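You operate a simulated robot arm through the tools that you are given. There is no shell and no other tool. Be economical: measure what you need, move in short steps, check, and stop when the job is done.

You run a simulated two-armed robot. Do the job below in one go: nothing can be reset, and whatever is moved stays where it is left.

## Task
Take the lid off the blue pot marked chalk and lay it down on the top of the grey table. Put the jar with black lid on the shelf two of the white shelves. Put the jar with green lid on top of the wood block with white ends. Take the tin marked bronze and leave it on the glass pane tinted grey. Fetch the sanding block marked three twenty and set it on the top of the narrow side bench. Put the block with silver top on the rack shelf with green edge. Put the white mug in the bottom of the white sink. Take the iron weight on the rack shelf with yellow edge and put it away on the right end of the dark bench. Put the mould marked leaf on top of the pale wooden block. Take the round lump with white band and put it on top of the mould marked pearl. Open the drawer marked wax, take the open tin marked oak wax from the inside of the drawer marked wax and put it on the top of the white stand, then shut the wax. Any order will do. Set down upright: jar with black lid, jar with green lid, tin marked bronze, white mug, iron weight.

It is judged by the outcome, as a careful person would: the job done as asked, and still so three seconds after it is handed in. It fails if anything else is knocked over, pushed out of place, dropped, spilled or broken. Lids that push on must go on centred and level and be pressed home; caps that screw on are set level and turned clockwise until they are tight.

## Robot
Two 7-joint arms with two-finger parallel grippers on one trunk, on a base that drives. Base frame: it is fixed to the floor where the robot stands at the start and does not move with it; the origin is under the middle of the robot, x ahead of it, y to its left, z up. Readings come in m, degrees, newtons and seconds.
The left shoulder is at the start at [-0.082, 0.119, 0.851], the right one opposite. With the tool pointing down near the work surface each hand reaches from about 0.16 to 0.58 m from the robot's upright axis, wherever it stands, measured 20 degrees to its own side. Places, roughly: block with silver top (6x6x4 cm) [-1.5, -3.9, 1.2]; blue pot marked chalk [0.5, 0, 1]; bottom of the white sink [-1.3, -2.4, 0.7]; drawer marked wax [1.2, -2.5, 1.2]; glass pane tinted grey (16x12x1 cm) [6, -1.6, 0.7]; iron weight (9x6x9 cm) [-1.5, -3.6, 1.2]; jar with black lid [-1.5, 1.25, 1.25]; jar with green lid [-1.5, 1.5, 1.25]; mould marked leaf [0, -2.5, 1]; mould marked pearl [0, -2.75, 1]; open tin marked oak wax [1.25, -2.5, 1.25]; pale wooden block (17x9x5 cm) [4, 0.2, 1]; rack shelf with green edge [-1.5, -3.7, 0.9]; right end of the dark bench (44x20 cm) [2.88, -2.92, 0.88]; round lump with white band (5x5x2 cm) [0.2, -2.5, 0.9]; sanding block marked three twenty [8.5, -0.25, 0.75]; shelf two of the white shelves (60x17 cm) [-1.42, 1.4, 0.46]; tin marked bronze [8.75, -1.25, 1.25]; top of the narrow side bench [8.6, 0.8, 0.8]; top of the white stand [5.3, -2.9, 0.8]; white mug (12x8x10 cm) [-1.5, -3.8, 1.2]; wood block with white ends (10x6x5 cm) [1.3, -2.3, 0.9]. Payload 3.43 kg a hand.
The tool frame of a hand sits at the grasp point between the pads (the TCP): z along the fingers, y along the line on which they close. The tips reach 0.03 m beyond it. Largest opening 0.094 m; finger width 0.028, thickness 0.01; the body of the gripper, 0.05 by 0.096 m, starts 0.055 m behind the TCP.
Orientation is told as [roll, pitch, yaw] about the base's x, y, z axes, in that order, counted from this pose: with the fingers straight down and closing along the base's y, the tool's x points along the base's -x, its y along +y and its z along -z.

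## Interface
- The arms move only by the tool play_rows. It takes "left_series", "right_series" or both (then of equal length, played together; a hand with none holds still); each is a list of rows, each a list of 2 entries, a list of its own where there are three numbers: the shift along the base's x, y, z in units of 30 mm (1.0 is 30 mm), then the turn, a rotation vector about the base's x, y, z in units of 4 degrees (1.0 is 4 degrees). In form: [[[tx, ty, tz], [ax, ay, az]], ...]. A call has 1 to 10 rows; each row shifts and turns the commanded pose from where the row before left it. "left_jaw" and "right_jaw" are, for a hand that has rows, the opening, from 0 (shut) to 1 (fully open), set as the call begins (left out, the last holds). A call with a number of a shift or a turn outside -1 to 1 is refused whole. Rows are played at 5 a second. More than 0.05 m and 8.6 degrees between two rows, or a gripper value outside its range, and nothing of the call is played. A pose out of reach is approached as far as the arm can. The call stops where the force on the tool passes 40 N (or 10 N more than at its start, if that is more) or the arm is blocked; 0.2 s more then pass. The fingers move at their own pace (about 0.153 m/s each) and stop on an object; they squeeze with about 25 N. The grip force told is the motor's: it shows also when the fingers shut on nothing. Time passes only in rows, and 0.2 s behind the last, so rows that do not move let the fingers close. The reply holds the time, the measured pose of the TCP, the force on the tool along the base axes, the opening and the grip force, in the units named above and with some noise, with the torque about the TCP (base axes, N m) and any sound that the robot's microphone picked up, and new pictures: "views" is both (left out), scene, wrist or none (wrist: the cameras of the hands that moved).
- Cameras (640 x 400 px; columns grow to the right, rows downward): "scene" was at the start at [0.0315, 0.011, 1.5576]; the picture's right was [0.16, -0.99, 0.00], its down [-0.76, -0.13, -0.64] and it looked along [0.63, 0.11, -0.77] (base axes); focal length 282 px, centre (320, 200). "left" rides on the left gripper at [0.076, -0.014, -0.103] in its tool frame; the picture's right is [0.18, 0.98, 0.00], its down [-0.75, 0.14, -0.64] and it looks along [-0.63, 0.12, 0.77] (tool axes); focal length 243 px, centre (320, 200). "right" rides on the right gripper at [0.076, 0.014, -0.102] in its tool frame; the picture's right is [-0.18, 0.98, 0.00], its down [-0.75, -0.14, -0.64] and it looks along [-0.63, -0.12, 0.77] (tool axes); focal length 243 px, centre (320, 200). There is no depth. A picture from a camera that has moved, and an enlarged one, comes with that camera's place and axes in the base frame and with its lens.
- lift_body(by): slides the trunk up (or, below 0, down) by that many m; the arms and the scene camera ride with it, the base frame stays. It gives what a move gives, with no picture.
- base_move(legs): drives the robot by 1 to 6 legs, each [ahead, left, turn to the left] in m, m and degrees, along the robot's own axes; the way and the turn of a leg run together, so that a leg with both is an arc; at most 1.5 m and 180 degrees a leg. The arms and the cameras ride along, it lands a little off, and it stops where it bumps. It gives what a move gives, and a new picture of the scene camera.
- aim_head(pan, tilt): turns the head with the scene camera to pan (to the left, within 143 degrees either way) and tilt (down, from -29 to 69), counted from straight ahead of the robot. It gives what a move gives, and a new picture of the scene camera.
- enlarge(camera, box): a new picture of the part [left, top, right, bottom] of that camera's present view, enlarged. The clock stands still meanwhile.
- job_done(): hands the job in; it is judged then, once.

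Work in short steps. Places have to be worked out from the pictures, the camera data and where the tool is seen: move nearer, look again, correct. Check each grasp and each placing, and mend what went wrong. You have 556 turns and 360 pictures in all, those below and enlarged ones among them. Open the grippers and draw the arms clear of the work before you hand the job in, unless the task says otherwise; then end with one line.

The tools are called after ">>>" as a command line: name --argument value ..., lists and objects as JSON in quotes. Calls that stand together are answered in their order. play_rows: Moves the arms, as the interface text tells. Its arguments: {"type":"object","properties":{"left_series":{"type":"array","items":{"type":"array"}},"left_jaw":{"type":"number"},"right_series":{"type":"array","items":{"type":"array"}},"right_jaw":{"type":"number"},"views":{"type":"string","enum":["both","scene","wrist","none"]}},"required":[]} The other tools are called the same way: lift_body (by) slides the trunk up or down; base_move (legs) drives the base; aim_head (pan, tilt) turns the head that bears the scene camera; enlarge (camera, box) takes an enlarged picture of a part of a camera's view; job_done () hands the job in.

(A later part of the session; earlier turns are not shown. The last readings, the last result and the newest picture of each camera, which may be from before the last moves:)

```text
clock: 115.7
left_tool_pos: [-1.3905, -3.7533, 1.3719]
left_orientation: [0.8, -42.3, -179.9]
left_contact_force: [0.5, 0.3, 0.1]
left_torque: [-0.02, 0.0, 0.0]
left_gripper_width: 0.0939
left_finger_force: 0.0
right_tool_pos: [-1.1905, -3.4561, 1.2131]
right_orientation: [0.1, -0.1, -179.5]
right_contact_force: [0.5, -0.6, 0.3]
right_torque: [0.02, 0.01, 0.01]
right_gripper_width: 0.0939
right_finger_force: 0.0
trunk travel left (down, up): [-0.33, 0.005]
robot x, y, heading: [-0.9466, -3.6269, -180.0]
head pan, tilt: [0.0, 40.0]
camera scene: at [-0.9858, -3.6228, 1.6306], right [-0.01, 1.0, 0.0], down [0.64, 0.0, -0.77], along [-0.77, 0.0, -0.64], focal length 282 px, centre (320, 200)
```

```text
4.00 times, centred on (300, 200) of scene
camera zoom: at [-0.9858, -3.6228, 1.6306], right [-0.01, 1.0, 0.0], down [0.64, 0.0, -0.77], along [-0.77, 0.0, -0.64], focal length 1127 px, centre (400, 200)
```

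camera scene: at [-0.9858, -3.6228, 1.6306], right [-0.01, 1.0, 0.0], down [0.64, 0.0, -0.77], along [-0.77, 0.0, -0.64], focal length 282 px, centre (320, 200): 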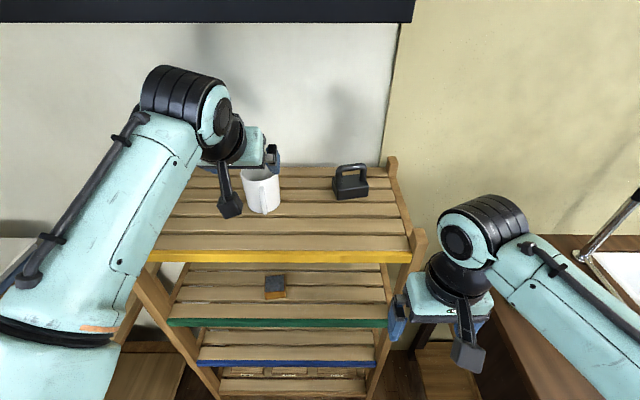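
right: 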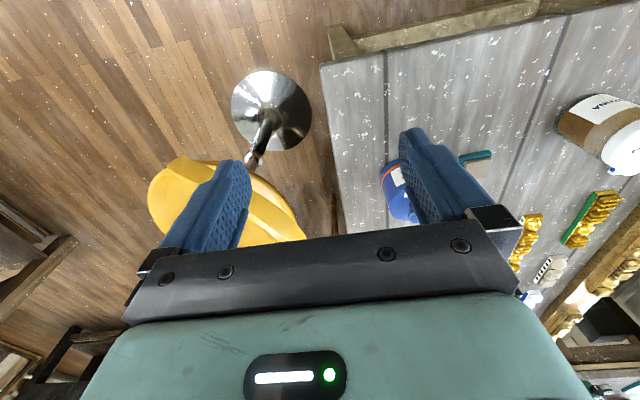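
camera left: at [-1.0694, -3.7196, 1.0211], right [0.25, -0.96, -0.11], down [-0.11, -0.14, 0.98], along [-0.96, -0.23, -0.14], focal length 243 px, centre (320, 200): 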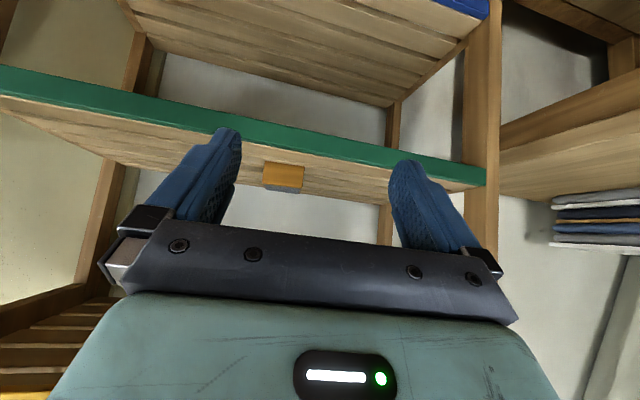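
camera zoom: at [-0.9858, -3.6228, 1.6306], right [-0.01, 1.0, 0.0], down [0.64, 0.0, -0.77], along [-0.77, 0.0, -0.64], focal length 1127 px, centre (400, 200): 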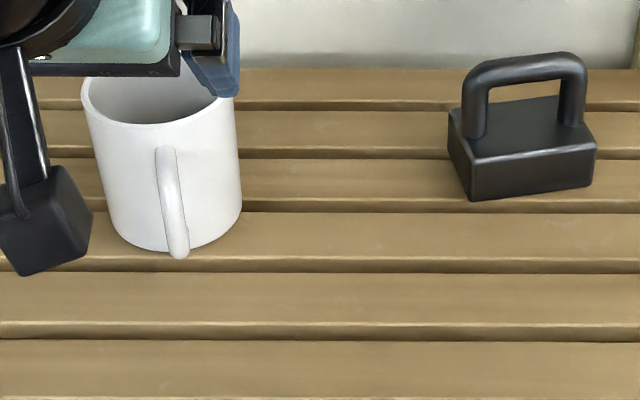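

I move the left hand toward the mug axis (-1.48, -3.757), staying above the rim.

>>> play_rows --left_series '[[[-0.6, 0, 0], [0, 0, 0]], [[-0.6, 0, 0], [0, 0, 0]], [[-0.5, 0, 0], [0, 0, 0]], [[0, 0, 0], [0, 0, 0]]]' --views "wrist"

```text
clock: 116.7
left_tool_pos: [-1.4415, -3.7542, 1.373]
left_orientation: [0.9, -42.3, -179.9]
left_contact_force: [0.2, -0.4, 0.0]
left_torque: [0.03, -0.01, 0.04]
left_gripper_width: 0.0941
left_finger_force: 0.0
right_tool_pos: [-1.1914, -3.456, 1.212]
right_orientation: [0.1, -0.1, -179.5]
right_contact_force: [1.0, 0.3, -0.1]
right_torque: [0.01, -0.03, 0.0]
right_gripper_width: 0.0938
right_finger_force: 0.1
trunk travel left (down, up): [-0.33, 0.005]
robot x, y, heading: [-0.9448, -3.6198, -179.9]
head pan, tilt: [0.0, 40.0]
camera left: at [-1.3155, -3.7373, 1.3963], right [0.15, -0.98, -0.11], down [-0.12, -0.13, 0.98], along [-0.98, -0.13, -0.14], focal length 243 px, centre (320, 200)
```

left: 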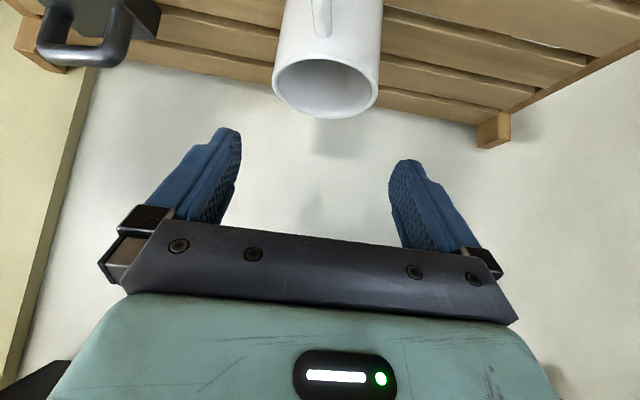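

Mug rim centre (-1.48, -3.753, 1.29). I move over it and descend with the fingers straddling.

>>> play_rows --left_series '[[[-0.7, 0.03, 0], [0, 0, 0]], [[-0.6, 0, -0.4], [0, 0, 0]], [[0, 0, -0.8], [0, 0, 0]], [[0, 0, -0.8], [0, 0, 0]], [[0, 0, -0.8], [0, 0, 0]], [[0, 0, -0.8], [0, 0, 0]], [[0, 0, 0], [0, 0, 0]]]' --views "both"

```text
clock: 118.2
left_tool_pos: [-1.4808, -3.7505, 1.2649]
left_orientation: [0.9, -42.4, -179.9]
left_contact_force: [-0.1, 0.3, 0.5]
left_torque: [0.0, 0.04, 0.0]
left_gripper_width: 0.0939
left_finger_force: 0.0
right_tool_pos: [-1.1904, -3.4577, 1.2127]
right_orientation: [0.1, -0.2, -179.5]
right_contact_force: [-0.3, -1.1, 0.0]
right_torque: [-0.02, -0.04, -0.01]
right_gripper_width: 0.0942
right_finger_force: 0.0
trunk travel left (down, up): [-0.33, 0.005]
robot x, y, heading: [-0.9422, -3.6227, -179.8]
head pan, tilt: [0.0, 40.0]
camera scene: at [-0.9865, -3.6227, 1.6308], right [-0.01, 1.0, 0.0], down [0.64, 0.0, -0.77], along [-0.77, 0.0, -0.64], focal length 282 px, centre (320, 200)
camera left: at [-1.3559, -3.7353, 1.2882], right [0.15, -0.98, -0.11], down [-0.12, -0.13, 0.98], along [-0.98, -0.13, -0.14], focal length 243 px, centre (320, 200)
```

scene: 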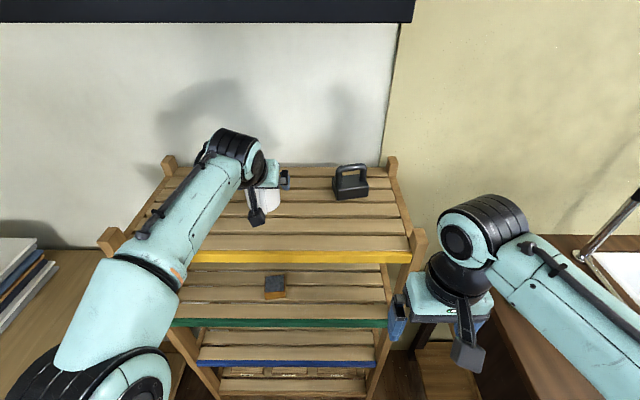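
left: 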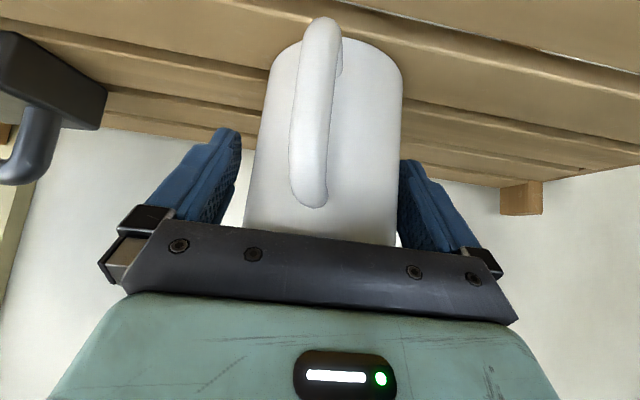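

Mug sits between the fingers. I close, then lift a little.

>>> play_rows --left_series '[[[0, 0, 0], [0, 0, 0]], [[0, 0, 0], [0, 0, 0]], [[0, 0, 0], [0, 0, 0]]]' --left_jaw 0 --views "none"

>>> play_rows --left_series '[[[0, 0, 0.5], [0, 0, 0]], [[0, 0, 1], [0, 0, 0]], [[0, 0, 1], [0, 0, 0]], [[1, 0, 0.2], [0, 0, 0]], [[1, 0, 0], [0, 0, 0]], [[1, 0, 0], [0, 0, 0]], [[1, 0, 0], [0, 0, 0]], [[1, 0, 0], [0, 0, 0]], [[0, 0, 0], [0, 0, 0]]]' --views "both"

```text
clock: 119.0
left_tool_pos: [-1.4825, -3.7527, 1.2643]
left_orientation: [0.9, -42.4, -179.9]
left_contact_force: [-1.3, -0.4, 1.2]
left_torque: [0.08, 0.06, 0.04]
left_gripper_width: 0.0829
left_finger_force: 25.2
right_tool_pos: [-1.1906, -3.4565, 1.2131]
right_orientation: [0.1, 0.0, -179.4]
right_contact_force: [-0.3, 0.0, 0.4]
right_torque: [-0.06, -0.03, -0.02]
right_gripper_width: 0.0941
right_finger_force: 0.1
trunk travel left (down, up): [-0.33, 0.005]
robot x, y, heading: [-0.9465, -3.6218, -179.5]
head pan, tilt: [0.0, 40.0]
```

```text
clock: 121.0
left_tool_pos: [-1.3321, -3.7518, 1.3443]
left_orientation: [1.0, -42.3, -179.9]
left_contact_force: [0.4, -0.2, -3.3]
left_torque: [-0.03, 0.0, 0.01]
left_gripper_width: 0.0833
left_finger_force: 24.4
right_tool_pos: [-1.1927, -3.4556, 1.2122]
right_orientation: [0.1, 0.0, -179.4]
right_contact_force: [0.1, 0.2, 0.3]
right_torque: [0.0, -0.04, -0.02]
right_gripper_width: 0.0939
right_finger_force: 0.1
trunk travel left (down, up): [-0.33, 0.005]
robot x, y, heading: [-0.9477, -3.616, -179.9]
head pan, tilt: [0.0, 40.0]
camera scene: at [-0.9872, -3.6226, 1.6308], right [-0.01, 1.0, 0.0], down [0.64, 0.0, -0.77], along [-0.77, 0.0, -0.64], focal length 282 px, centre (320, 200)
camera left: at [-1.2063, -3.7344, 1.3687], right [0.15, -0.98, -0.11], down [-0.12, -0.13, 0.98], along [-0.98, -0.13, -0.14], focal length 243 px, centre (320, 200)
```

scene: 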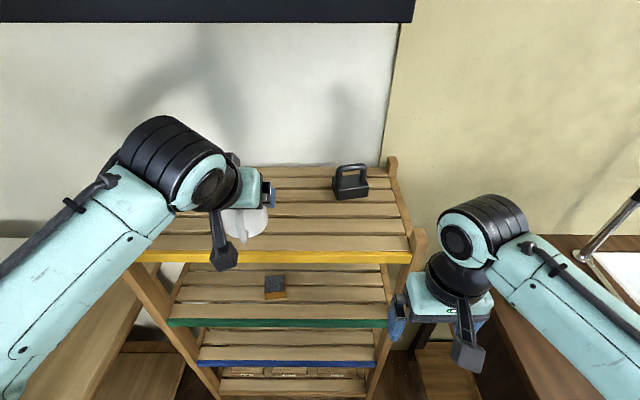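
left: 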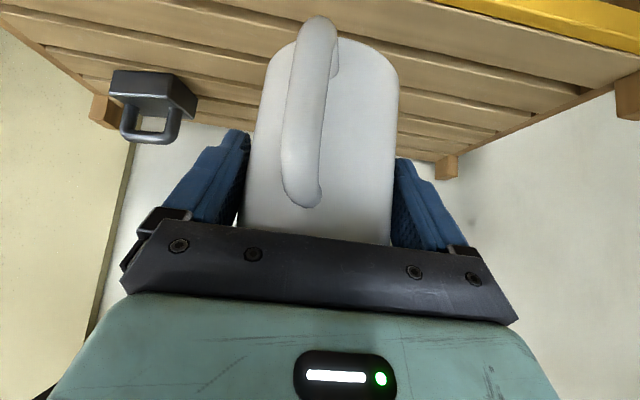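

Mug held. Now the right hand for the weight: raise, tilt forward ~42° and yaw ~12°.

>>> play_rows --right_series '[[[0.3, 0, 1], [0, 1, 0]], [[0.3, 0, 1], [0, 1, 0]], [[0.3, -0.5, 1], [0, 1, 0]], [[0, -0.5, 1], [0, 1, 0]], [[0, -0.5, 1], [0, 1, 0]], [[0, -0.5, 0.5], [0, 1, 0]], [[0, -0.5, 0], [0, 1, 0]], [[0, 0, 0], [0, 1, 0]], [[0, 0, 0], [0, 1, 0]], [[0, 0, 0], [0, 1, 0]]]' --views "none"

>>> play_rows --right_series '[[[-1, -0.3, 0], [0, 0, 0.8]], [[-1, -0.3, 0], [0, 0, 0.8]], [[-1, 0, 0], [0, 0, 0.8]], [[-1, 0, 0], [0, 0, 0.6]], [[-1, 0, 0], [0, 0, 0]], [[-1, 0, 0], [0, 0, 0]], [[-1, 0, 0], [0, 0, 0]], [[0, 0, 0], [0, 0, 0]]]' --views "both"

```text
clock: 123.2
left_tool_pos: [-1.3314, -3.7515, 1.3449]
left_orientation: [0.8, -42.3, -179.9]
left_contact_force: [-0.4, 0.2, -2.9]
left_torque: [0.0, -0.03, 0.0]
left_gripper_width: 0.0833
left_finger_force: 25.0
right_tool_pos: [-1.1644, -3.5311, 1.3786]
right_orientation: [-0.3, -40.2, -179.4]
right_contact_force: [-0.2, 0.5, 0.3]
right_torque: [-0.05, -0.02, -0.01]
right_gripper_width: 0.0941
right_finger_force: 0.1
trunk travel left (down, up): [-0.33, 0.005]
robot x, y, heading: [-0.9448, -3.6232, -179.6]
head pan, tilt: [0.0, 40.0]
```

```text
clock: 125.0
left_tool_pos: [-1.3316, -3.7498, 1.3453]
left_orientation: [1.0, -42.3, -179.8]
left_contact_force: [0.8, 0.2, -3.5]
left_torque: [0.0, 0.03, -0.04]
left_gripper_width: 0.0831
left_finger_force: 24.4
right_tool_pos: [-1.373, -3.5496, 1.3769]
right_orientation: [-0.3, -40.1, -167.4]
right_contact_force: [-0.2, 0.4, -0.4]
right_torque: [0.01, 0.0, 0.02]
right_gripper_width: 0.0939
right_finger_force: 0.1
trunk travel left (down, up): [-0.33, 0.005]
robot x, y, heading: [-0.9466, -3.62, -179.7]
head pan, tilt: [0.0, 40.0]
camera scene: at [-0.9859, -3.6227, 1.6308], right [-0.01, 1.0, 0.0], down [0.64, 0.0, -0.77], along [-0.77, 0.0, -0.64], focal length 282 px, centre (320, 200)
camera right: at [-1.2491, -3.5362, 1.4059], right [0.07, -0.99, 0.11], down [-0.19, 0.1, 0.98], along [-0.98, -0.09, -0.18], focal length 243 px, centre (320, 200)
```

scene: 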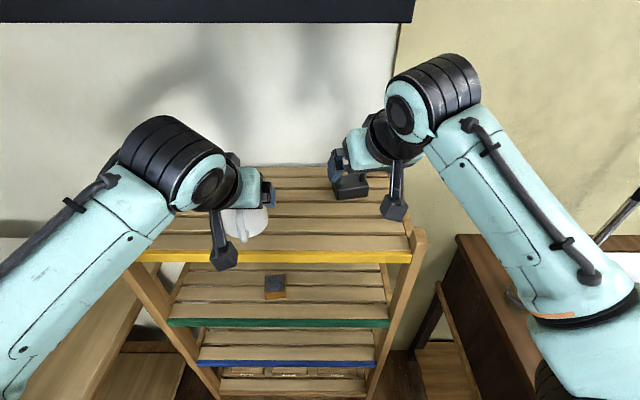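
right: 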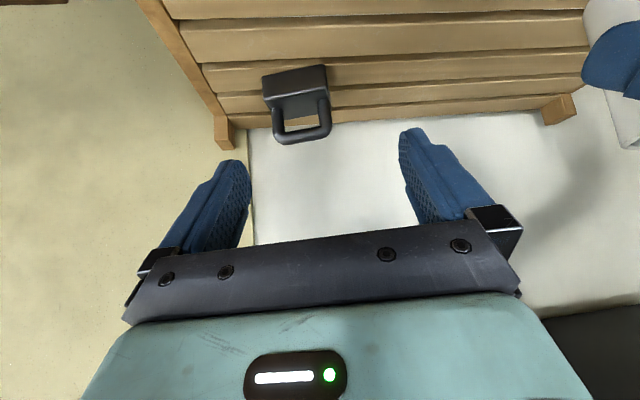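

Weight handle at about (-1.52,-3.551, top 1.28), well aligned with the hand. I move over and go down to z≈1.268.

>>> play_rows --right_series '[[[-1, 0, 0], [0, 0, 0]], [[-1, 0, 0], [0, 0, 0]], [[-1, 0, 0], [0, 0, 0]], [[-1, 0, 0], [0, 0, 0]], [[-0.8, -0.05, 0], [0, 0, 0]], [[0, 0, -0.9], [0, 0, 0]], [[0, 0, -0.9], [0, 0, 0]], [[0, 0, -0.7], [0, 0, 0]], [[0, 0, 0], [0, 0, 0]]]' --views "both"

```text
clock: 127.0
left_tool_pos: [-1.331, -3.7513, 1.3453]
left_orientation: [1.0, -42.3, -179.9]
left_contact_force: [1.0, 0.9, -3.1]
left_torque: [0.01, 0.0, -0.04]
left_gripper_width: 0.0834
left_finger_force: 24.9
right_tool_pos: [-1.4584, -3.5544, 1.2892]
right_orientation: [-0.1, -40.1, -167.6]
right_contact_force: [-0.2, -0.1, 0.0]
right_torque: [0.0, -0.01, 0.01]
right_gripper_width: 0.094
right_finger_force: 0.1
right hand out of reach, approached as far as the arm can: row 3, 4, 5
trunk travel left (down, up): [-0.33, 0.005]
robot x, y, heading: [-0.9447, -3.6226, -179.5]
head pan, tilt: [0.0, 40.0]
camera scene: at [-0.9865, -3.6229, 1.6308], right [-0.01, 1.0, 0.0], down [0.64, 0.0, -0.77], along [-0.77, 0.0, -0.64], focal length 282 px, centre (320, 200)
camera right: at [-1.3341, -3.5412, 1.3183], right [0.07, -0.99, 0.12], down [-0.19, 0.1, 0.98], along [-0.98, -0.09, -0.18], focal length 243 px, centre (320, 200)
```

scene: 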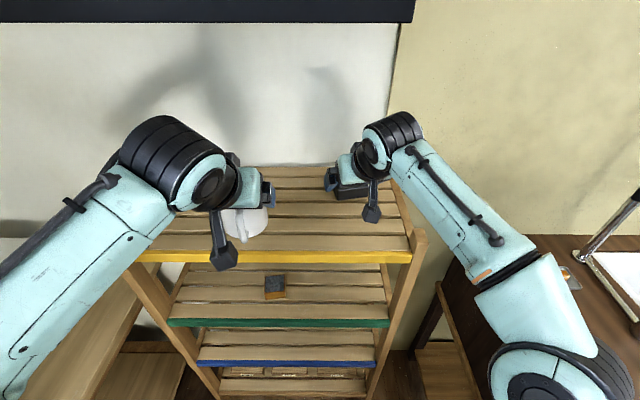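
right: 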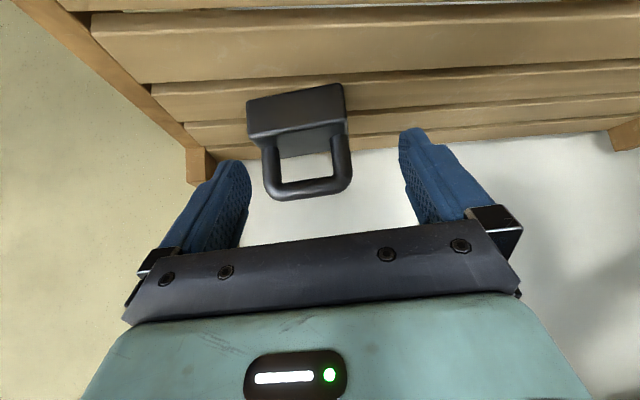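

I still need about 55 mm forward and 20 mm down; I slide in straddling the handle.

>>> play_rows --right_series '[[[-0.3, 0.05, -0.7], [0, 0, 0]], [[-0.7, 0, 0], [0, 0, 0]], [[-0.7, 0, 0], [0, 0, 0]], [[-0.2, 0, 0], [0, 0, 0]], [[0, 0, 0], [0, 0, 0]]]' --views "wrist"

```text
clock: 128.2
left_tool_pos: [-1.3316, -3.7522, 1.3458]
left_orientation: [0.8, -42.3, -179.9]
left_contact_force: [-0.3, -0.2, -2.8]
left_torque: [-0.01, 0.02, 0.0]
left_gripper_width: 0.0833
left_finger_force: 24.8
right_tool_pos: [-1.5164, -3.5531, 1.268]
right_orientation: [-0.3, -40.1, -167.4]
right_contact_force: [-1.0, 0.2, 0.0]
right_torque: [0.0, -0.02, 0.02]
right_gripper_width: 0.094
right_finger_force: 0.1
trunk travel left (down, up): [-0.33, 0.005]
robot x, y, heading: [-0.945, -3.6214, -179.7]
head pan, tilt: [0.0, 40.0]
camera right: at [-1.3922, -3.5406, 1.2962], right [0.07, -0.99, 0.11], down [-0.19, 0.1, 0.98], along [-0.98, -0.09, -0.18], focal length 243 px, centre (320, 200)
```

right: 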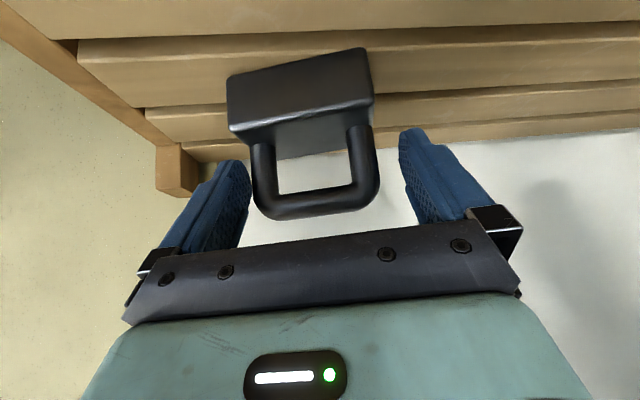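

Handle is between the fingers. I close and lift slightly.

>>> play_rows --right_series '[[[0, 0, 0], [0, 0, 0]], [[0, 0, 0], [0, 0, 0]], [[0, 0, 0], [0, 0, 0]]]' --right_jaw 0 --views "none"

>>> play_rows --right_series '[[[0, 0, 0.4], [0, 0, 0]], [[0, 0, 0.8], [0, 0, 0]], [[0.3, 0, 0.5], [0, 0, 0]], [[0, 0, 0], [0, 0, 0]]]' --views "wrist"

```text
clock: 129.1
left_tool_pos: [-1.332, -3.7498, 1.3454]
left_orientation: [0.9, -42.3, -179.9]
left_contact_force: [1.2, 1.0, -2.7]
left_torque: [-0.05, 0.01, 0.0]
left_gripper_width: 0.0831
left_finger_force: 25.0
right_tool_pos: [-1.5169, -3.551, 1.2671]
right_orientation: [-0.3, -40.1, -167.4]
right_contact_force: [-1.6, 3.9, 0.3]
right_torque: [-0.06, -0.25, 0.03]
right_gripper_width: 0.0753
right_finger_force: 24.6
trunk travel left (down, up): [-0.33, 0.005]
robot x, y, heading: [-0.952, -3.6211, -179.7]
head pan, tilt: [0.0, 40.0]
```

```text
clock: 130.1
left_tool_pos: [-1.333, -3.7518, 1.3442]
left_orientation: [0.9, -42.2, -180.0]
left_contact_force: [0.0, -0.2, -2.4]
left_torque: [-0.01, -0.03, 0.04]
left_gripper_width: 0.0832
left_finger_force: 25.6
right_tool_pos: [-1.5074, -3.5549, 1.3186]
right_orientation: [-0.4, -40.0, -167.4]
right_contact_force: [-0.6, 0.3, -9.8]
right_torque: [0.01, -0.11, -0.01]
right_gripper_width: 0.075
right_finger_force: 24.7
trunk travel left (down, up): [-0.33, 0.005]
robot x, y, heading: [-0.948, -3.6207, -179.8]
head pan, tilt: [0.0, 40.0]
camera right: at [-1.3824, -3.5412, 1.3476], right [0.07, -0.99, 0.11], down [-0.19, 0.1, 0.98], along [-0.98, -0.09, -0.18], focal length 243 px, centre (320, 200)
```

right: 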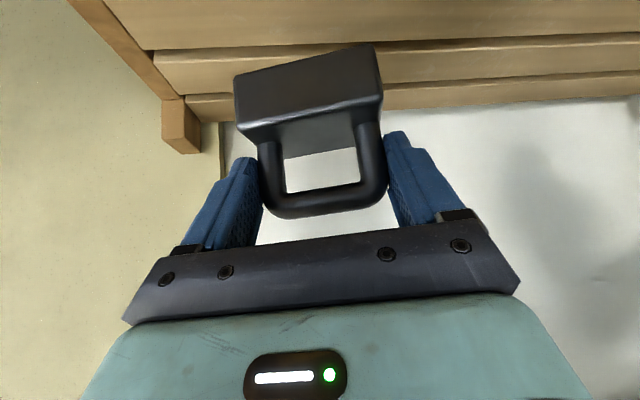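

The weight (about 1 kg) is held. I retract both hands, then back off and slide right (+y) toward the sink.

>>> play_rows --right_series '[[[1, 0.1, 0.2], [0, 0, 0]], [[1, 0.1, 0.2], [0, 0, 0]], [[1, 0.1, 0], [0, 0, 0]], [[1, 0.1, 0], [0, 0, 0]], [[1, 0.1, 0], [0, 0, 0]], [[1, 0.1, 0], [0, 0, 0]], [[1, 0.1, 0], [0, 0, 0]], [[0, 0, 0], [0, 0, 0]]]' --views "none"

>>> base_move --legs '[[-0.25, 0, 0], [0, -1.1, 0]]'

```text
clock: 131.8
left_tool_pos: [-1.3345, -3.7513, 1.3451]
left_orientation: [0.8, -42.3, -179.9]
left_contact_force: [-0.5, -0.1, -3.0]
left_torque: [0.02, -0.03, -0.03]
left_gripper_width: 0.0834
left_finger_force: 25.0
right_tool_pos: [-1.2953, -3.532, 1.3309]
right_orientation: [-0.3, -40.0, -167.5]
right_contact_force: [-0.3, -0.6, -10.8]
right_torque: [0.01, -0.15, -0.03]
right_gripper_width: 0.0751
right_finger_force: 25.1
trunk travel left (down, up): [-0.33, 0.005]
robot x, y, heading: [-0.9457, -3.6246, -179.7]
head pan, tilt: [0.0, 40.0]
```

```text
clock: 143.2
left_tool_pos: [-1.0918, -2.6555, 1.3452]
left_orientation: [0.9, -42.4, -179.7]
left_contact_force: [-0.1, 0.1, -2.5]
left_torque: [-0.02, 0.01, 0.03]
left_gripper_width: 0.0832
left_finger_force: 25.3
right_tool_pos: [-1.0543, -2.4369, 1.33]
right_orientation: [-0.3, -40.1, -167.1]
right_contact_force: [0.4, -0.1, -10.2]
right_torque: [-0.01, -0.16, 0.02]
right_gripper_width: 0.0752
right_finger_force: 25.4
trunk travel left (down, up): [-0.33, 0.005]
robot x, y, heading: [-0.7047, -2.5271, -179.3]
head pan, tilt: [0.0, 40.0]
camera scene: at [-0.7458, -2.5263, 1.6308], right [-0.01, 1.0, 0.0], down [0.64, 0.01, -0.77], along [-0.77, -0.01, -0.64], focal length 282 px, centre (320, 200)
```

scene: 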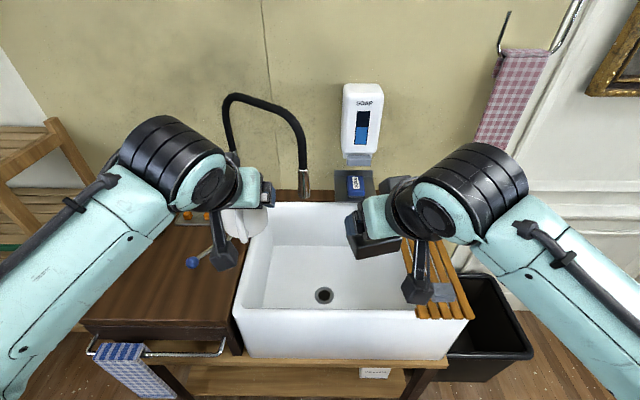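

Basin floor z≈0.70, drain at (-1.32,-2.52), tap spout around y≈-2.58. I shift right so the left hand comes over the free right-middle of the basin (y≈-2.42).

>>> base_move --legs '[[0, -0.235, 0]]'

>>> play_rows --left_series '[[[-1, 0, 0], [0, 0, 0]], [[-1, 0, -0.5], [0, 0, 0]], [[-1, 0, -1], [0, 0, 0]], [[-0.6, 0, -1], [0, 0, 0]], [[-0.6, 0, -1], [0, 0, 0]], [[-0.6, 0, -1], [0, 0, 0]], [[-0.6, 0, -1], [0, 0, 0]], [[-0.6, 0, -1], [0, 0, 0]], [[-0.6, 0, -1], [0, 0, 0]], [[-0.6, 0, -1], [0, 0, 0]]]' --views "both"

```text
clock: 145.8
left_tool_pos: [-1.0937, -2.425, 1.3448]
left_orientation: [0.8, -42.3, -179.8]
left_contact_force: [1.5, -0.4, -2.7]
left_torque: [0.04, 0.0, -0.02]
left_gripper_width: 0.0831
left_finger_force: 25.5
right_tool_pos: [-1.0554, -2.204, 1.3301]
right_orientation: [-0.3, -40.0, -167.3]
right_contact_force: [-0.6, 0.3, -10.1]
right_torque: [0.02, -0.12, 0.0]
right_gripper_width: 0.0753
right_finger_force: 25.4
trunk travel left (down, up): [-0.33, 0.005]
robot x, y, heading: [-0.7053, -2.2932, -179.4]
head pan, tilt: [0.0, 40.0]
camera scene: at [-0.7479, -2.2961, 1.6308], right [-0.01, 1.0, 0.0], down [0.64, 0.0, -0.77], along [-0.77, -0.01, -0.64], focal length 282 px, centre (320, 200)
```

scene: 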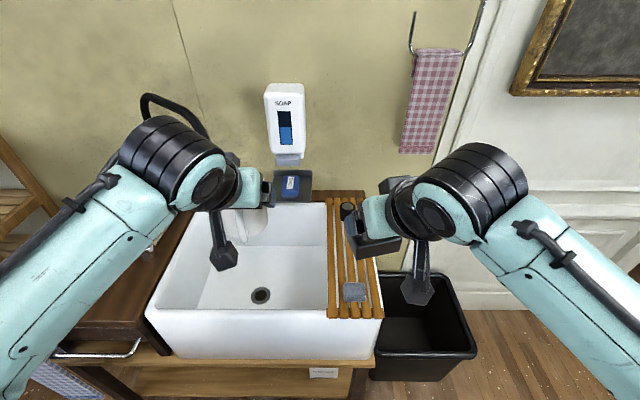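

```text
clock: 148.0
left_tool_pos: [-1.3093, -2.4263, 1.087]
left_orientation: [0.9, -42.3, -179.8]
left_contact_force: [0.5, 0.0, -2.5]
left_torque: [0.0, -0.01, 0.02]
left_gripper_width: 0.0834
left_finger_force: 25.1
right_tool_pos: [-1.0558, -2.2056, 1.3305]
right_orientation: [-0.3, -40.0, -167.3]
right_contact_force: [0.0, 0.1, -9.8]
right_torque: [0.05, -0.13, 0.0]
right_gripper_width: 0.0753
right_finger_force: 24.6
trunk travel left (down, up): [-0.33, 0.005]
robot x, y, heading: [-0.709, -2.2942, -179.5]
head pan, tilt: [0.0, 40.0]
camera scene: at [-0.749, -2.2958, 1.6308], right [-0.01, 1.0, 0.0], down [0.64, 0.0, -0.77], along [-0.77, -0.01, -0.64], focal length 282 px, centre (320, 200)
camera left: at [-1.1838, -2.4094, 1.1121], right [0.15, -0.98, -0.11], down [-0.12, -0.13, 0.98], along [-0.98, -0.13, -0.14], focal length 243 px, centre (320, 200)
```

scene: 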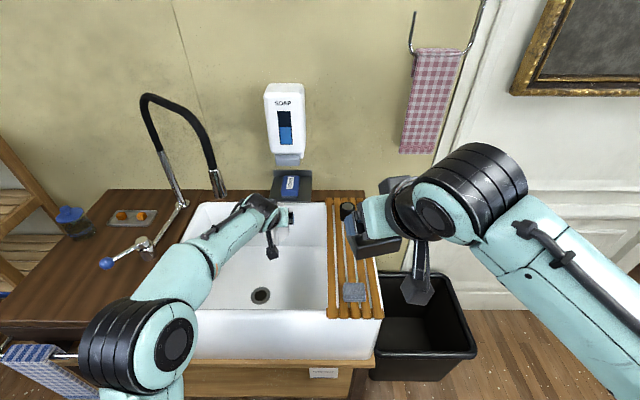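
left: 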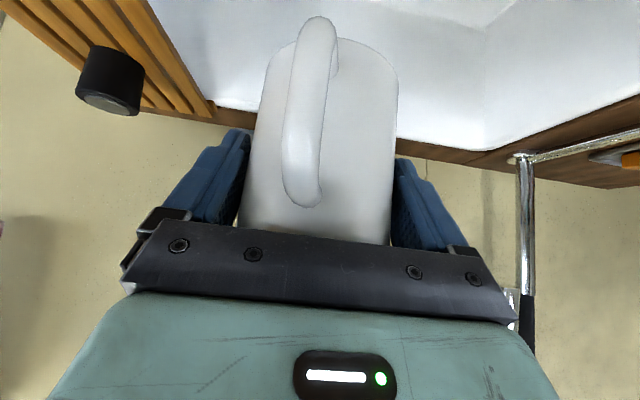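

Path is clear. I continue to x≈-1.43 and down, slowing near the floor of the basin (expected TCP z≈0.77).

>>> play_rows --left_series '[[[-0.7, 0, -1], [0, 0, 0]], [[-0.7, 0, -1], [0, 0, 0]], [[-0.7, 0, -1], [0, 0, 0]], [[-0.7, 0, -1], [0, 0, 0]], [[-0.7, 0, -1], [0, 0, 0]], [[-0.5, 0, -1], [0, 0, 0]], [[0, 0, -1], [0, 0, 0]], [[0, 0, -1], [0, 0, 0]], [[0, 0, -0.8], [0, 0, 0]]]' --views "both"

```text
clock: 150.0
left_tool_pos: [-1.4305, -2.4253, 0.8211]
left_orientation: [0.8, -42.3, -179.9]
left_contact_force: [0.4, -1.2, -2.8]
left_torque: [0.01, 0.0, 0.0]
left_gripper_width: 0.0833
left_finger_force: 25.0
right_tool_pos: [-1.0567, -2.2044, 1.3306]
right_orientation: [-0.4, -40.0, -167.3]
right_contact_force: [0.5, -0.3, -9.6]
right_torque: [0.03, -0.16, -0.02]
right_gripper_width: 0.0751
right_finger_force: 25.1
trunk travel left (down, up): [-0.33, 0.005]
robot x, y, heading: [-0.7055, -2.2948, -179.9]
head pan, tilt: [0.0, 40.0]
camera scene: at [-0.7483, -2.2961, 1.6307], right [-0.01, 1.0, 0.0], down [0.64, 0.0, -0.77], along [-0.77, -0.01, -0.64], focal length 282 px, centre (320, 200)
camera left: at [-1.3043, -2.4099, 0.8458], right [0.15, -0.98, -0.11], down [-0.12, -0.13, 0.98], along [-0.98, -0.13, -0.14], focal length 243 px, centre (320, 200)
```

scene: 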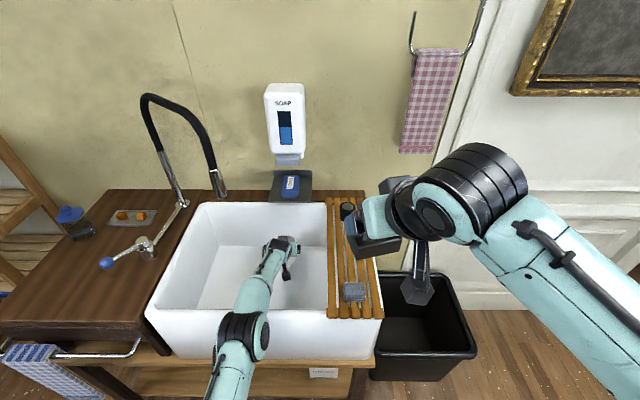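
left: 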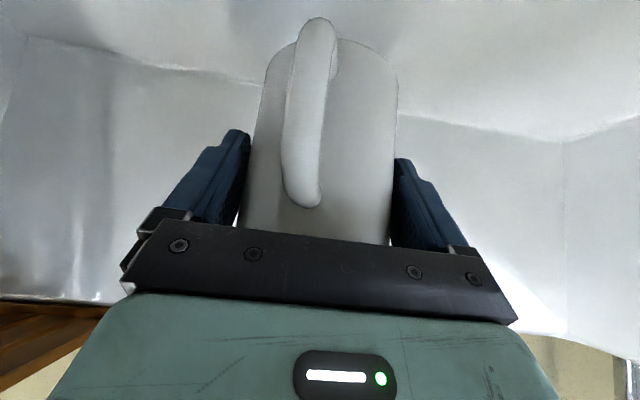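

Inside the basin. I creep down to touch.

>>> play_rows --left_series '[[[0, 0, -0.5], [0, 0, 0]], [[0, 0, -0.4], [0, 0, 0]], [[0, 0, -0.2], [0, 0, 0]], [[0, 0, -0.15], [0, 0, 0]], [[0, 0, -0.15], [0, 0, 0]], [[0, 0, -0.15], [0, 0, 0]], [[0, 0, -0.15], [0, 0, 0]], [[0, 0, -0.15], [0, 0, 0]], [[0, 0, -0.15], [0, 0, 0]]]' --views "wrist"

```text
clock: 152.0
left_tool_pos: [-1.4265, -2.4267, 0.7688]
left_orientation: [0.9, -42.3, -179.8]
left_contact_force: [-0.4, 0.2, -2.1]
left_torque: [-0.01, 0.01, 0.01]
left_gripper_width: 0.0832
left_finger_force: 24.8
left hand out of reach, approached as far as the arm can: row 7
right_tool_pos: [-1.0567, -2.2054, 1.3305]
right_orientation: [-0.3, -40.1, -167.3]
right_contact_force: [1.0, 0.2, -10.1]
right_torque: [0.04, -0.13, -0.02]
right_gripper_width: 0.0753
right_finger_force: 25.4
trunk travel left (down, up): [-0.33, 0.005]
robot x, y, heading: [-0.7052, -2.2969, -179.8]
head pan, tilt: [0.0, 40.0]
camera left: at [-1.3009, -2.41, 0.7931], right [0.15, -0.98, -0.11], down [-0.12, -0.13, 0.98], along [-0.98, -0.13, -0.14], focal length 243 px, centre (320, 200)
```

left: 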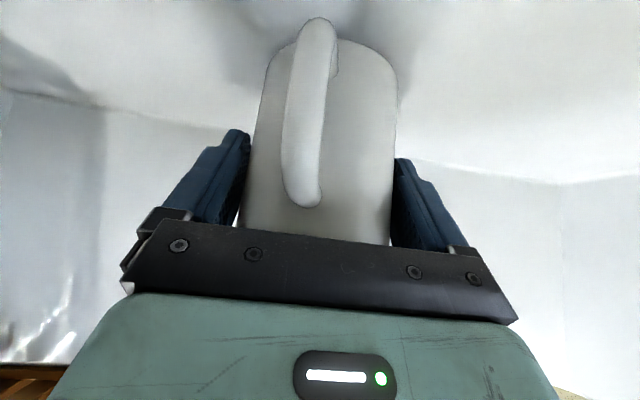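

No contact yet. A few more tiny steps down.

>>> play_rows --left_series '[[[0, 0, -0.15], [0, 0, 0]], [[0, 0, -0.15], [0, 0, 0]], [[0, 0, -0.15], [0, 0, 0]], [[0, 0, -0.15], [0, 0, 0]], [[0, 0, -0.15], [0, 0, 0]]]' --views "none"

```text
clock: 153.2
left_tool_pos: [-1.4247, -2.4284, 0.7584]
left_orientation: [1.0, -42.9, -180.0]
left_contact_force: [-0.6, 1.3, 2.1]
left_torque: [0.03, 0.23, -0.1]
left_gripper_width: 0.083
left_finger_force: 25.4
left hand out of reach, approached as far as the arm can: row 2, 5
right_tool_pos: [-1.0548, -2.2041, 1.3325]
right_orientation: [-0.2, -40.3, -167.3]
right_contact_force: [0.0, -0.5, -9.6]
right_torque: [0.01, -0.15, 0.01]
right_gripper_width: 0.0751
right_finger_force: 25.1
trunk travel left (down, up): [-0.33, 0.005]
robot x, y, heading: [-0.7052, -2.2964, -179.5]
head pan, tilt: [0.0, 40.0]
```

Contact is starting (force changed by ~4 N). Two more small steps to seat it.

>>> play_rows --left_series '[[[0, 0, -0.1], [0, 0, 0]], [[0, 0, -0.1], [0, 0, 0]], [[0, 0, 0], [0, 0, 0]]]' --views "wrist"

```text
clock: 154.0
left_tool_pos: [-1.4276, -2.4288, 0.7606]
left_orientation: [1.1, -43.5, -179.9]
left_contact_force: [0.1, -0.4, -3.2]
left_torque: [0.0, 0.02, 0.02]
left_gripper_width: 0.0831
left_finger_force: 25.4
right_tool_pos: [-1.0542, -2.2022, 1.3299]
right_orientation: [-0.2, -40.1, -167.5]
right_contact_force: [-0.5, 0.2, -10.3]
right_torque: [0.02, -0.14, -0.02]
right_gripper_width: 0.0754
right_finger_force: 24.6
trunk travel left (down, up): [-0.33, 0.005]
robot x, y, heading: [-0.708, -2.2909, -180.0]
head pan, tilt: [0.0, 40.0]
camera left: at [-1.3003, -2.4129, 0.7822], right [0.15, -0.98, -0.11], down [-0.1, -0.13, 0.99], along [-0.98, -0.14, -0.12], focal length 243 px, centre (320, 200)
```

left: 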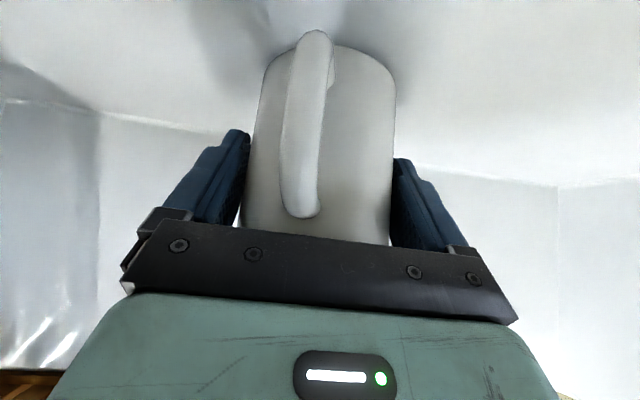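

The mug turned slightly in the grip on contact. I look at it in the scene camera.

>>> enlarge --camera "scene" --box '[200, 200, 360, 300]'

```text
4.00 times, centred on (280, 250) of scene
camera zoom: at [-0.7458, -2.293, 1.6312], right [-0.01, 1.0, 0.0], down [0.64, 0.0, -0.77], along [-0.77, -0.01, -0.64], focal length 1127 px, centre (480, 0)
```

zoom: 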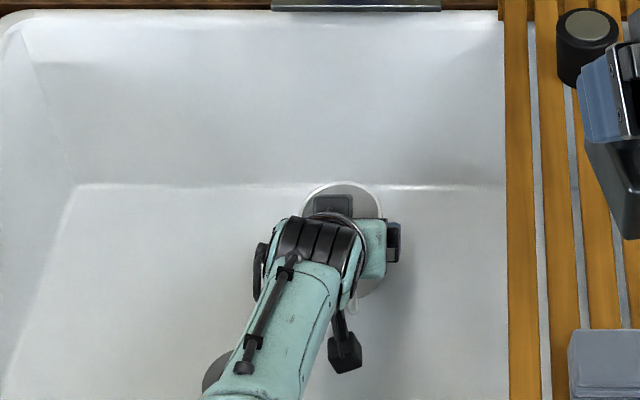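

The arm is at a joint limit here, so I use the trunk to lower the last millimetres.

>>> lift_body --by -0.008

```text
clock: 154.6
left_tool_pos: [-1.4308, -2.4305, 0.7676]
left_orientation: [0.9, -44.9, -179.7]
left_contact_force: [-0.3, -0.1, -3.0]
left_torque: [0.02, -0.01, 0.0]
left_gripper_width: 0.0831
left_finger_force: 25.0
right_tool_pos: [-1.06, -2.2014, 1.3234]
right_orientation: [-0.1, -40.1, -167.6]
right_contact_force: [-0.2, 0.1, -10.4]
right_torque: [0.02, -0.13, 0.0]
right_gripper_width: 0.0751
right_finger_force: 24.9
trunk travel left (down, up): [-0.322, 0.013]
robot x, y, heading: [-0.7077, -2.2933, -179.6]
head pan, tilt: [0.0, 40.0]
```

The forearm seems to rest on the sink's front rim. I raise the hand, make the tool steeper by ~14°, and restore the trunk; pressing the mug onto the floor will then level it in the grip.

>>> play_rows --left_series '[[[0, 0, 0.7], [0, 0, 0]], [[0.2, 0, 0.6], [0, -0.9, 0]], [[0.3, 0, 0], [0, -0.9, 0]], [[0.3, 0, 0], [0, -0.9, 0]], [[0.2, 0, 0], [0, -0.8, 0]], [[0, 0, 0], [0, 0, 0]]]' --views "none"

>>> lift_body --by 0.012

>>> play_rows --left_series '[[[0, 0, 0], [0, 0, 0]]]' --views "both"

```text
clock: 154.9
left_tool_pos: [-1.417, -2.429, 0.7556]
left_orientation: [0.5, -43.8, -179.8]
left_contact_force: [-0.8, 0.5, -4.1]
left_torque: [-0.04, -0.01, -0.01]
left_gripper_width: 0.0813
left_finger_force: 25.2
right_tool_pos: [-1.0543, -2.2052, 1.3154]
right_orientation: [-0.4, -39.4, -167.4]
right_contact_force: [0.4, 0.0, -8.5]
right_torque: [0.06, -0.12, -0.02]
right_gripper_width: 0.075
right_finger_force: 25.1
trunk travel left (down, up): [-0.322, 0.013]
robot x, y, heading: [-0.7075, -2.2924, -179.5]
head pan, tilt: [0.0, 40.0]
stopped in row 1 (left hand): the force on the tool passed its limit at 62 N (the readings are from after the stop); the commanded pose is now the measured one
```

```text
clock: 155.5
left_tool_pos: [-1.4181, -2.4298, 0.7641]
left_orientation: [0.6, -43.3, -179.5]
left_contact_force: [0.2, 0.0, -3.5]
left_torque: [0.01, -0.01, -0.03]
left_gripper_width: 0.0812
left_finger_force: 24.9
right_tool_pos: [-1.0592, -2.2042, 1.3329]
right_orientation: [-0.4, -39.9, -167.5]
right_contact_force: [-0.1, -0.3, -9.9]
right_torque: [0.05, -0.12, -0.01]
right_gripper_width: 0.0749
right_finger_force: 25.3
trunk travel left (down, up): [-0.334, 0.001]
robot x, y, heading: [-0.7058, -2.2931, -179.3]
head pan, tilt: [0.0, 40.0]
```

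```text
clock: 155.9
left_tool_pos: [-1.4193, -2.4297, 0.7652]
left_orientation: [0.8, -43.5, -179.7]
left_contact_force: [0.2, -0.5, -2.9]
left_torque: [0.02, -0.01, 0.0]
left_gripper_width: 0.0815
left_finger_force: 24.9
right_tool_pos: [-1.0594, -2.2039, 1.3322]
right_orientation: [-0.5, -39.9, -167.4]
right_contact_force: [-0.4, -0.7, -10.1]
right_torque: [0.03, -0.15, 0.01]
right_gripper_width: 0.075
right_finger_force: 25.1
trunk travel left (down, up): [-0.334, 0.001]
robot x, y, heading: [-0.7067, -2.2948, -179.8]
head pan, tilt: [0.0, 40.0]
camera scene: at [-0.7499, -2.2958, 1.6342], right [-0.01, 1.0, 0.0], down [0.64, 0.0, -0.77], along [-0.77, -0.01, -0.64], focal length 282 px, centre (320, 200)
camera left: at [-1.2922, -2.4129, 0.7866], right [0.15, -0.98, -0.12], down [-0.1, -0.13, 0.99], along [-0.98, -0.13, -0.12], focal length 243 px, centre (320, 200)
```

scene: 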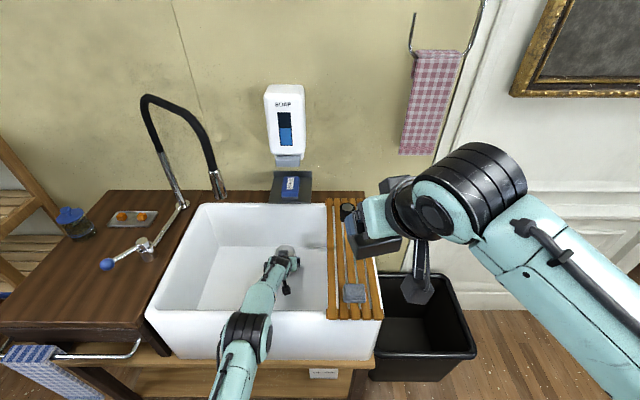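
left: 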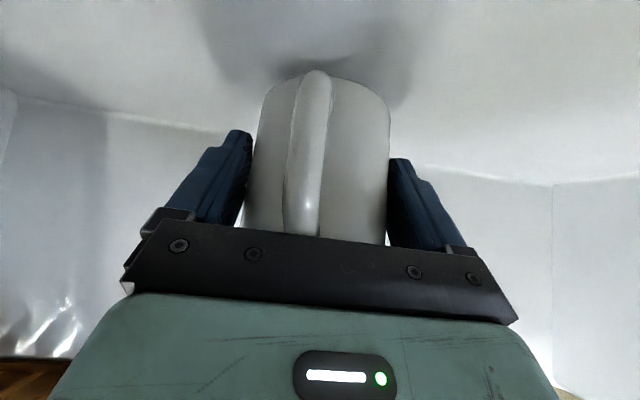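

The mug slid ~15 mm up in the grip. I move up gently in small steps and make the tool steeper.

>>> play_rows --left_series '[[[0.2, 0, 0.2], [0, 0, 0]], [[0.2, 0, 0.3], [0, 0, 0]], [[0.2, 0, 0.5], [0, 0, 0]], [[0.2, 0, 0.6], [0, 0, 0]], [[0, 0, 0.6], [0, 0, 0]], [[0, 0, 0], [0, 0, 0]]]' --views "wrist"

```text
clock: 157.3
left_tool_pos: [-1.394, -2.4316, 0.8298]
left_orientation: [0.6, -43.5, -179.7]
left_contact_force: [0.5, 0.5, -3.2]
left_torque: [0.05, -0.01, 0.03]
left_gripper_width: 0.0814
left_finger_force: 25.4
right_tool_pos: [-1.0575, -2.204, 1.333]
right_orientation: [-0.4, -39.9, -167.4]
right_contact_force: [-1.0, 0.1, -10.8]
right_torque: [0.04, -0.1, -0.02]
right_gripper_width: 0.0751
right_finger_force: 25.1
trunk travel left (down, up): [-0.334, 0.001]
robot x, y, heading: [-0.7083, -2.2924, -179.8]
head pan, tilt: [0.0, 40.0]
camera left: at [-1.2677, -2.4144, 0.8528], right [0.15, -0.98, -0.12], down [-0.1, -0.13, 0.99], along [-0.98, -0.13, -0.12], focal length 243 px, centre (320, 200)
```

left: 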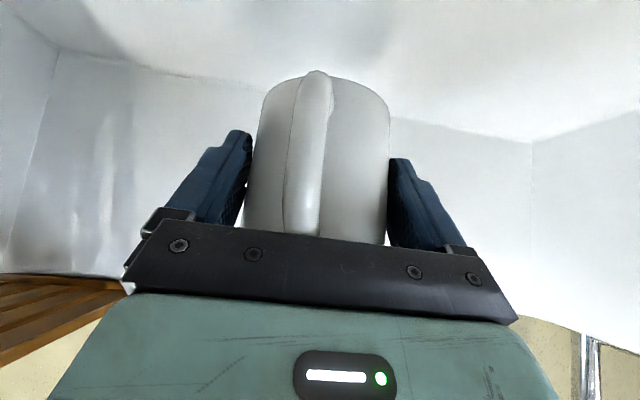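

Control is fine here. I steepen the tool by ~14° and lower in small steps.

>>> play_rows --left_series '[[[0, 0, 0], [0, -0.9, 0]], [[0, 0, 0], [0, -0.9, 0]], [[0, 0, 0], [0, -0.9, 0]], [[0, 0, 0], [0, -0.8, 0]], [[0, 0, -0.5], [0, 0, 0]], [[0, 0, -0.4], [0, 0, 0]], [[0, 0, -0.3], [0, 0, 0]], [[0, 0, 0], [0, 0, 0]]]' --views "both"

```text
clock: 159.1
left_tool_pos: [-1.3929, -2.4281, 0.7961]
left_orientation: [0.8, -29.5, -179.9]
left_contact_force: [0.1, -0.4, -4.1]
left_torque: [0.01, -0.01, -0.01]
left_gripper_width: 0.0807
left_finger_force: 25.1
right_tool_pos: [-1.0573, -2.2032, 1.3332]
right_orientation: [-0.5, -39.9, -167.4]
right_contact_force: [0.7, 0.2, -10.7]
right_torque: [0.0, -0.11, -0.01]
right_gripper_width: 0.0752
right_finger_force: 24.9
trunk travel left (down, up): [-0.334, 0.001]
robot x, y, heading: [-0.7061, -2.2968, -179.7]
head pan, tilt: [0.0, 40.0]
camera scene: at [-0.7485, -2.2958, 1.6342], right [-0.01, 1.0, 0.0], down [0.64, 0.0, -0.77], along [-0.77, -0.01, -0.64], focal length 282 px, centre (320, 200)
camera left: at [-1.2756, -2.4116, 0.8467], right [0.17, -0.98, -0.08], down [-0.34, -0.13, 0.93], along [-0.93, -0.13, -0.36], focal length 243 px, centre (320, 200)
```

scene: 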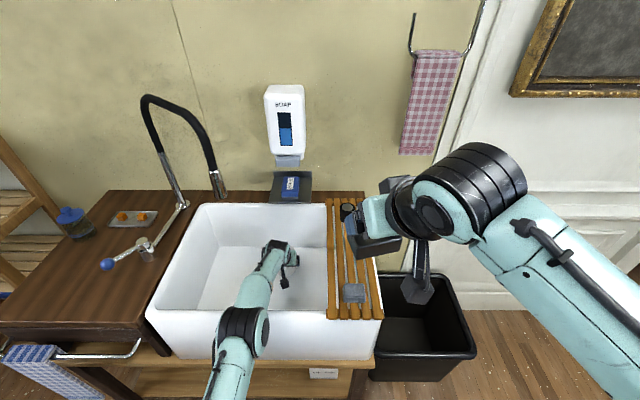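
left: 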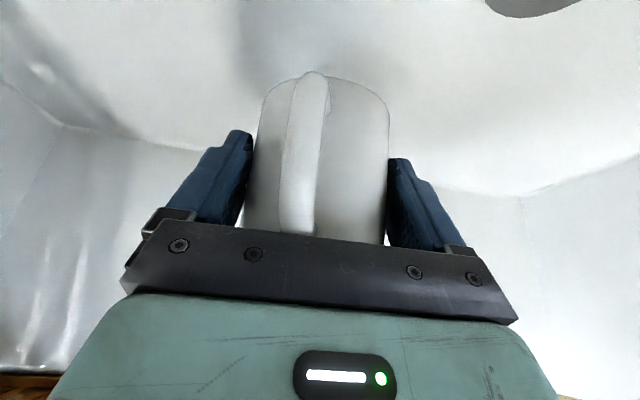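

I lower in 4 mm steps until the far bottom edge touches and levels the mug.

>>> play_rows --left_series '[[[0, 0, -0.3], [0, 0, 0]], [[0, 0, -0.2], [0, 0, 0]], [[0, 0, -0.15], [0, 0, 0]], [[0, 0, -0.15], [0, 0, 0]], [[0, 0, -0.15], [0, 0, 0]], [[0, 0, -0.15], [0, 0, 0]], [[0, 0, -0.1], [0, 0, 0]], [[0, 0, -0.1], [0, 0, 0]]]' --views "wrist"

```text
clock: 160.9
left_tool_pos: [-1.3939, -2.4299, 0.7582]
left_orientation: [0.8, -29.5, -179.9]
left_contact_force: [-0.5, 0.2, -2.8]
left_torque: [-0.01, 0.0, -0.01]
left_gripper_width: 0.081
left_finger_force: 25.1
right_tool_pos: [-1.0587, -2.204, 1.3333]
right_orientation: [-0.4, -39.9, -167.4]
right_contact_force: [-0.4, 0.0, -9.7]
right_torque: [0.02, -0.12, 0.0]
right_gripper_width: 0.0752
right_finger_force: 25.3
trunk travel left (down, up): [-0.334, 0.001]
robot x, y, heading: [-0.7035, -2.2917, -179.8]
head pan, tilt: [0.0, 40.0]
camera left: at [-1.2768, -2.4129, 0.8089], right [0.17, -0.98, -0.08], down [-0.34, -0.13, 0.93], along [-0.93, -0.13, -0.35], focal length 243 px, centre (320, 200)
```

left: 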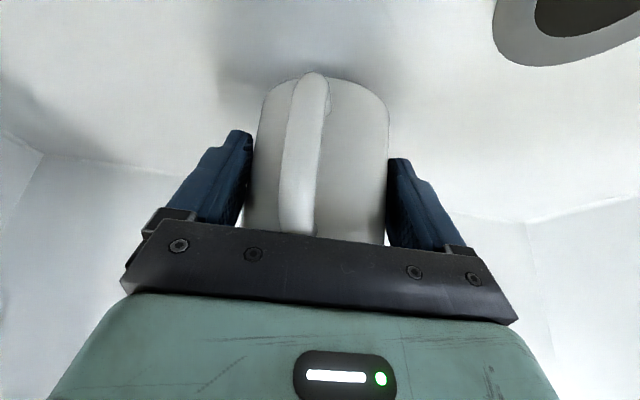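

Still no contact; continue.

>>> play_rows --left_series '[[[0, 0, -0.12], [0, 0, 0]], [[0, 0, -0.12], [0, 0, 0]], [[0, 0, -0.12], [0, 0, 0]], [[0, 0, -0.12], [0, 0, 0]], [[0, 0, -0.12], [0, 0, 0]], [[0, 0, -0.12], [0, 0, 0]], [[0, 0, -0.12], [0, 0, 0]]]' --views "wrist"

```text
clock: 162.5
left_tool_pos: [-1.3956, -2.4302, 0.7474]
left_orientation: [0.8, -30.7, -179.7]
left_contact_force: [-0.4, 0.3, -2.1]
left_torque: [0.03, -0.05, -0.02]
left_gripper_width: 0.0778
left_finger_force: 25.4
left hand out of reach, approached as far as the arm can: row 5
right_tool_pos: [-1.0558, -2.2027, 1.3337]
right_orientation: [-0.3, -40.1, -167.5]
right_contact_force: [0.0, 0.1, -10.7]
right_torque: [0.04, -0.14, 0.01]
right_gripper_width: 0.075
right_finger_force: 24.8
trunk travel left (down, up): [-0.334, 0.001]
robot x, y, heading: [-0.7065, -2.2927, -179.5]
head pan, tilt: [0.0, 40.0]
camera left: at [-1.2773, -2.4131, 0.7955], right [0.17, -0.98, -0.08], down [-0.32, -0.13, 0.94], along [-0.93, -0.13, -0.33], focal length 243 px, centre (320, 200)
```

left: 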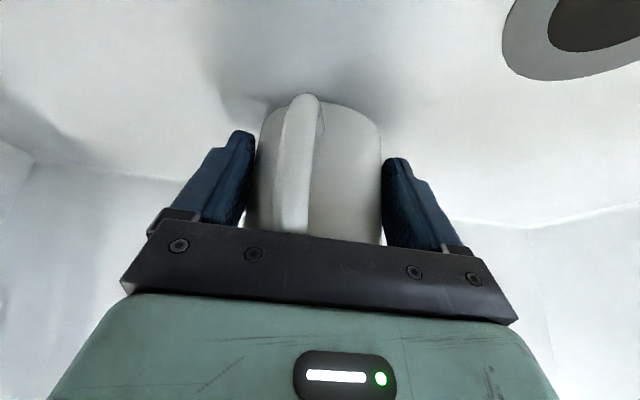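

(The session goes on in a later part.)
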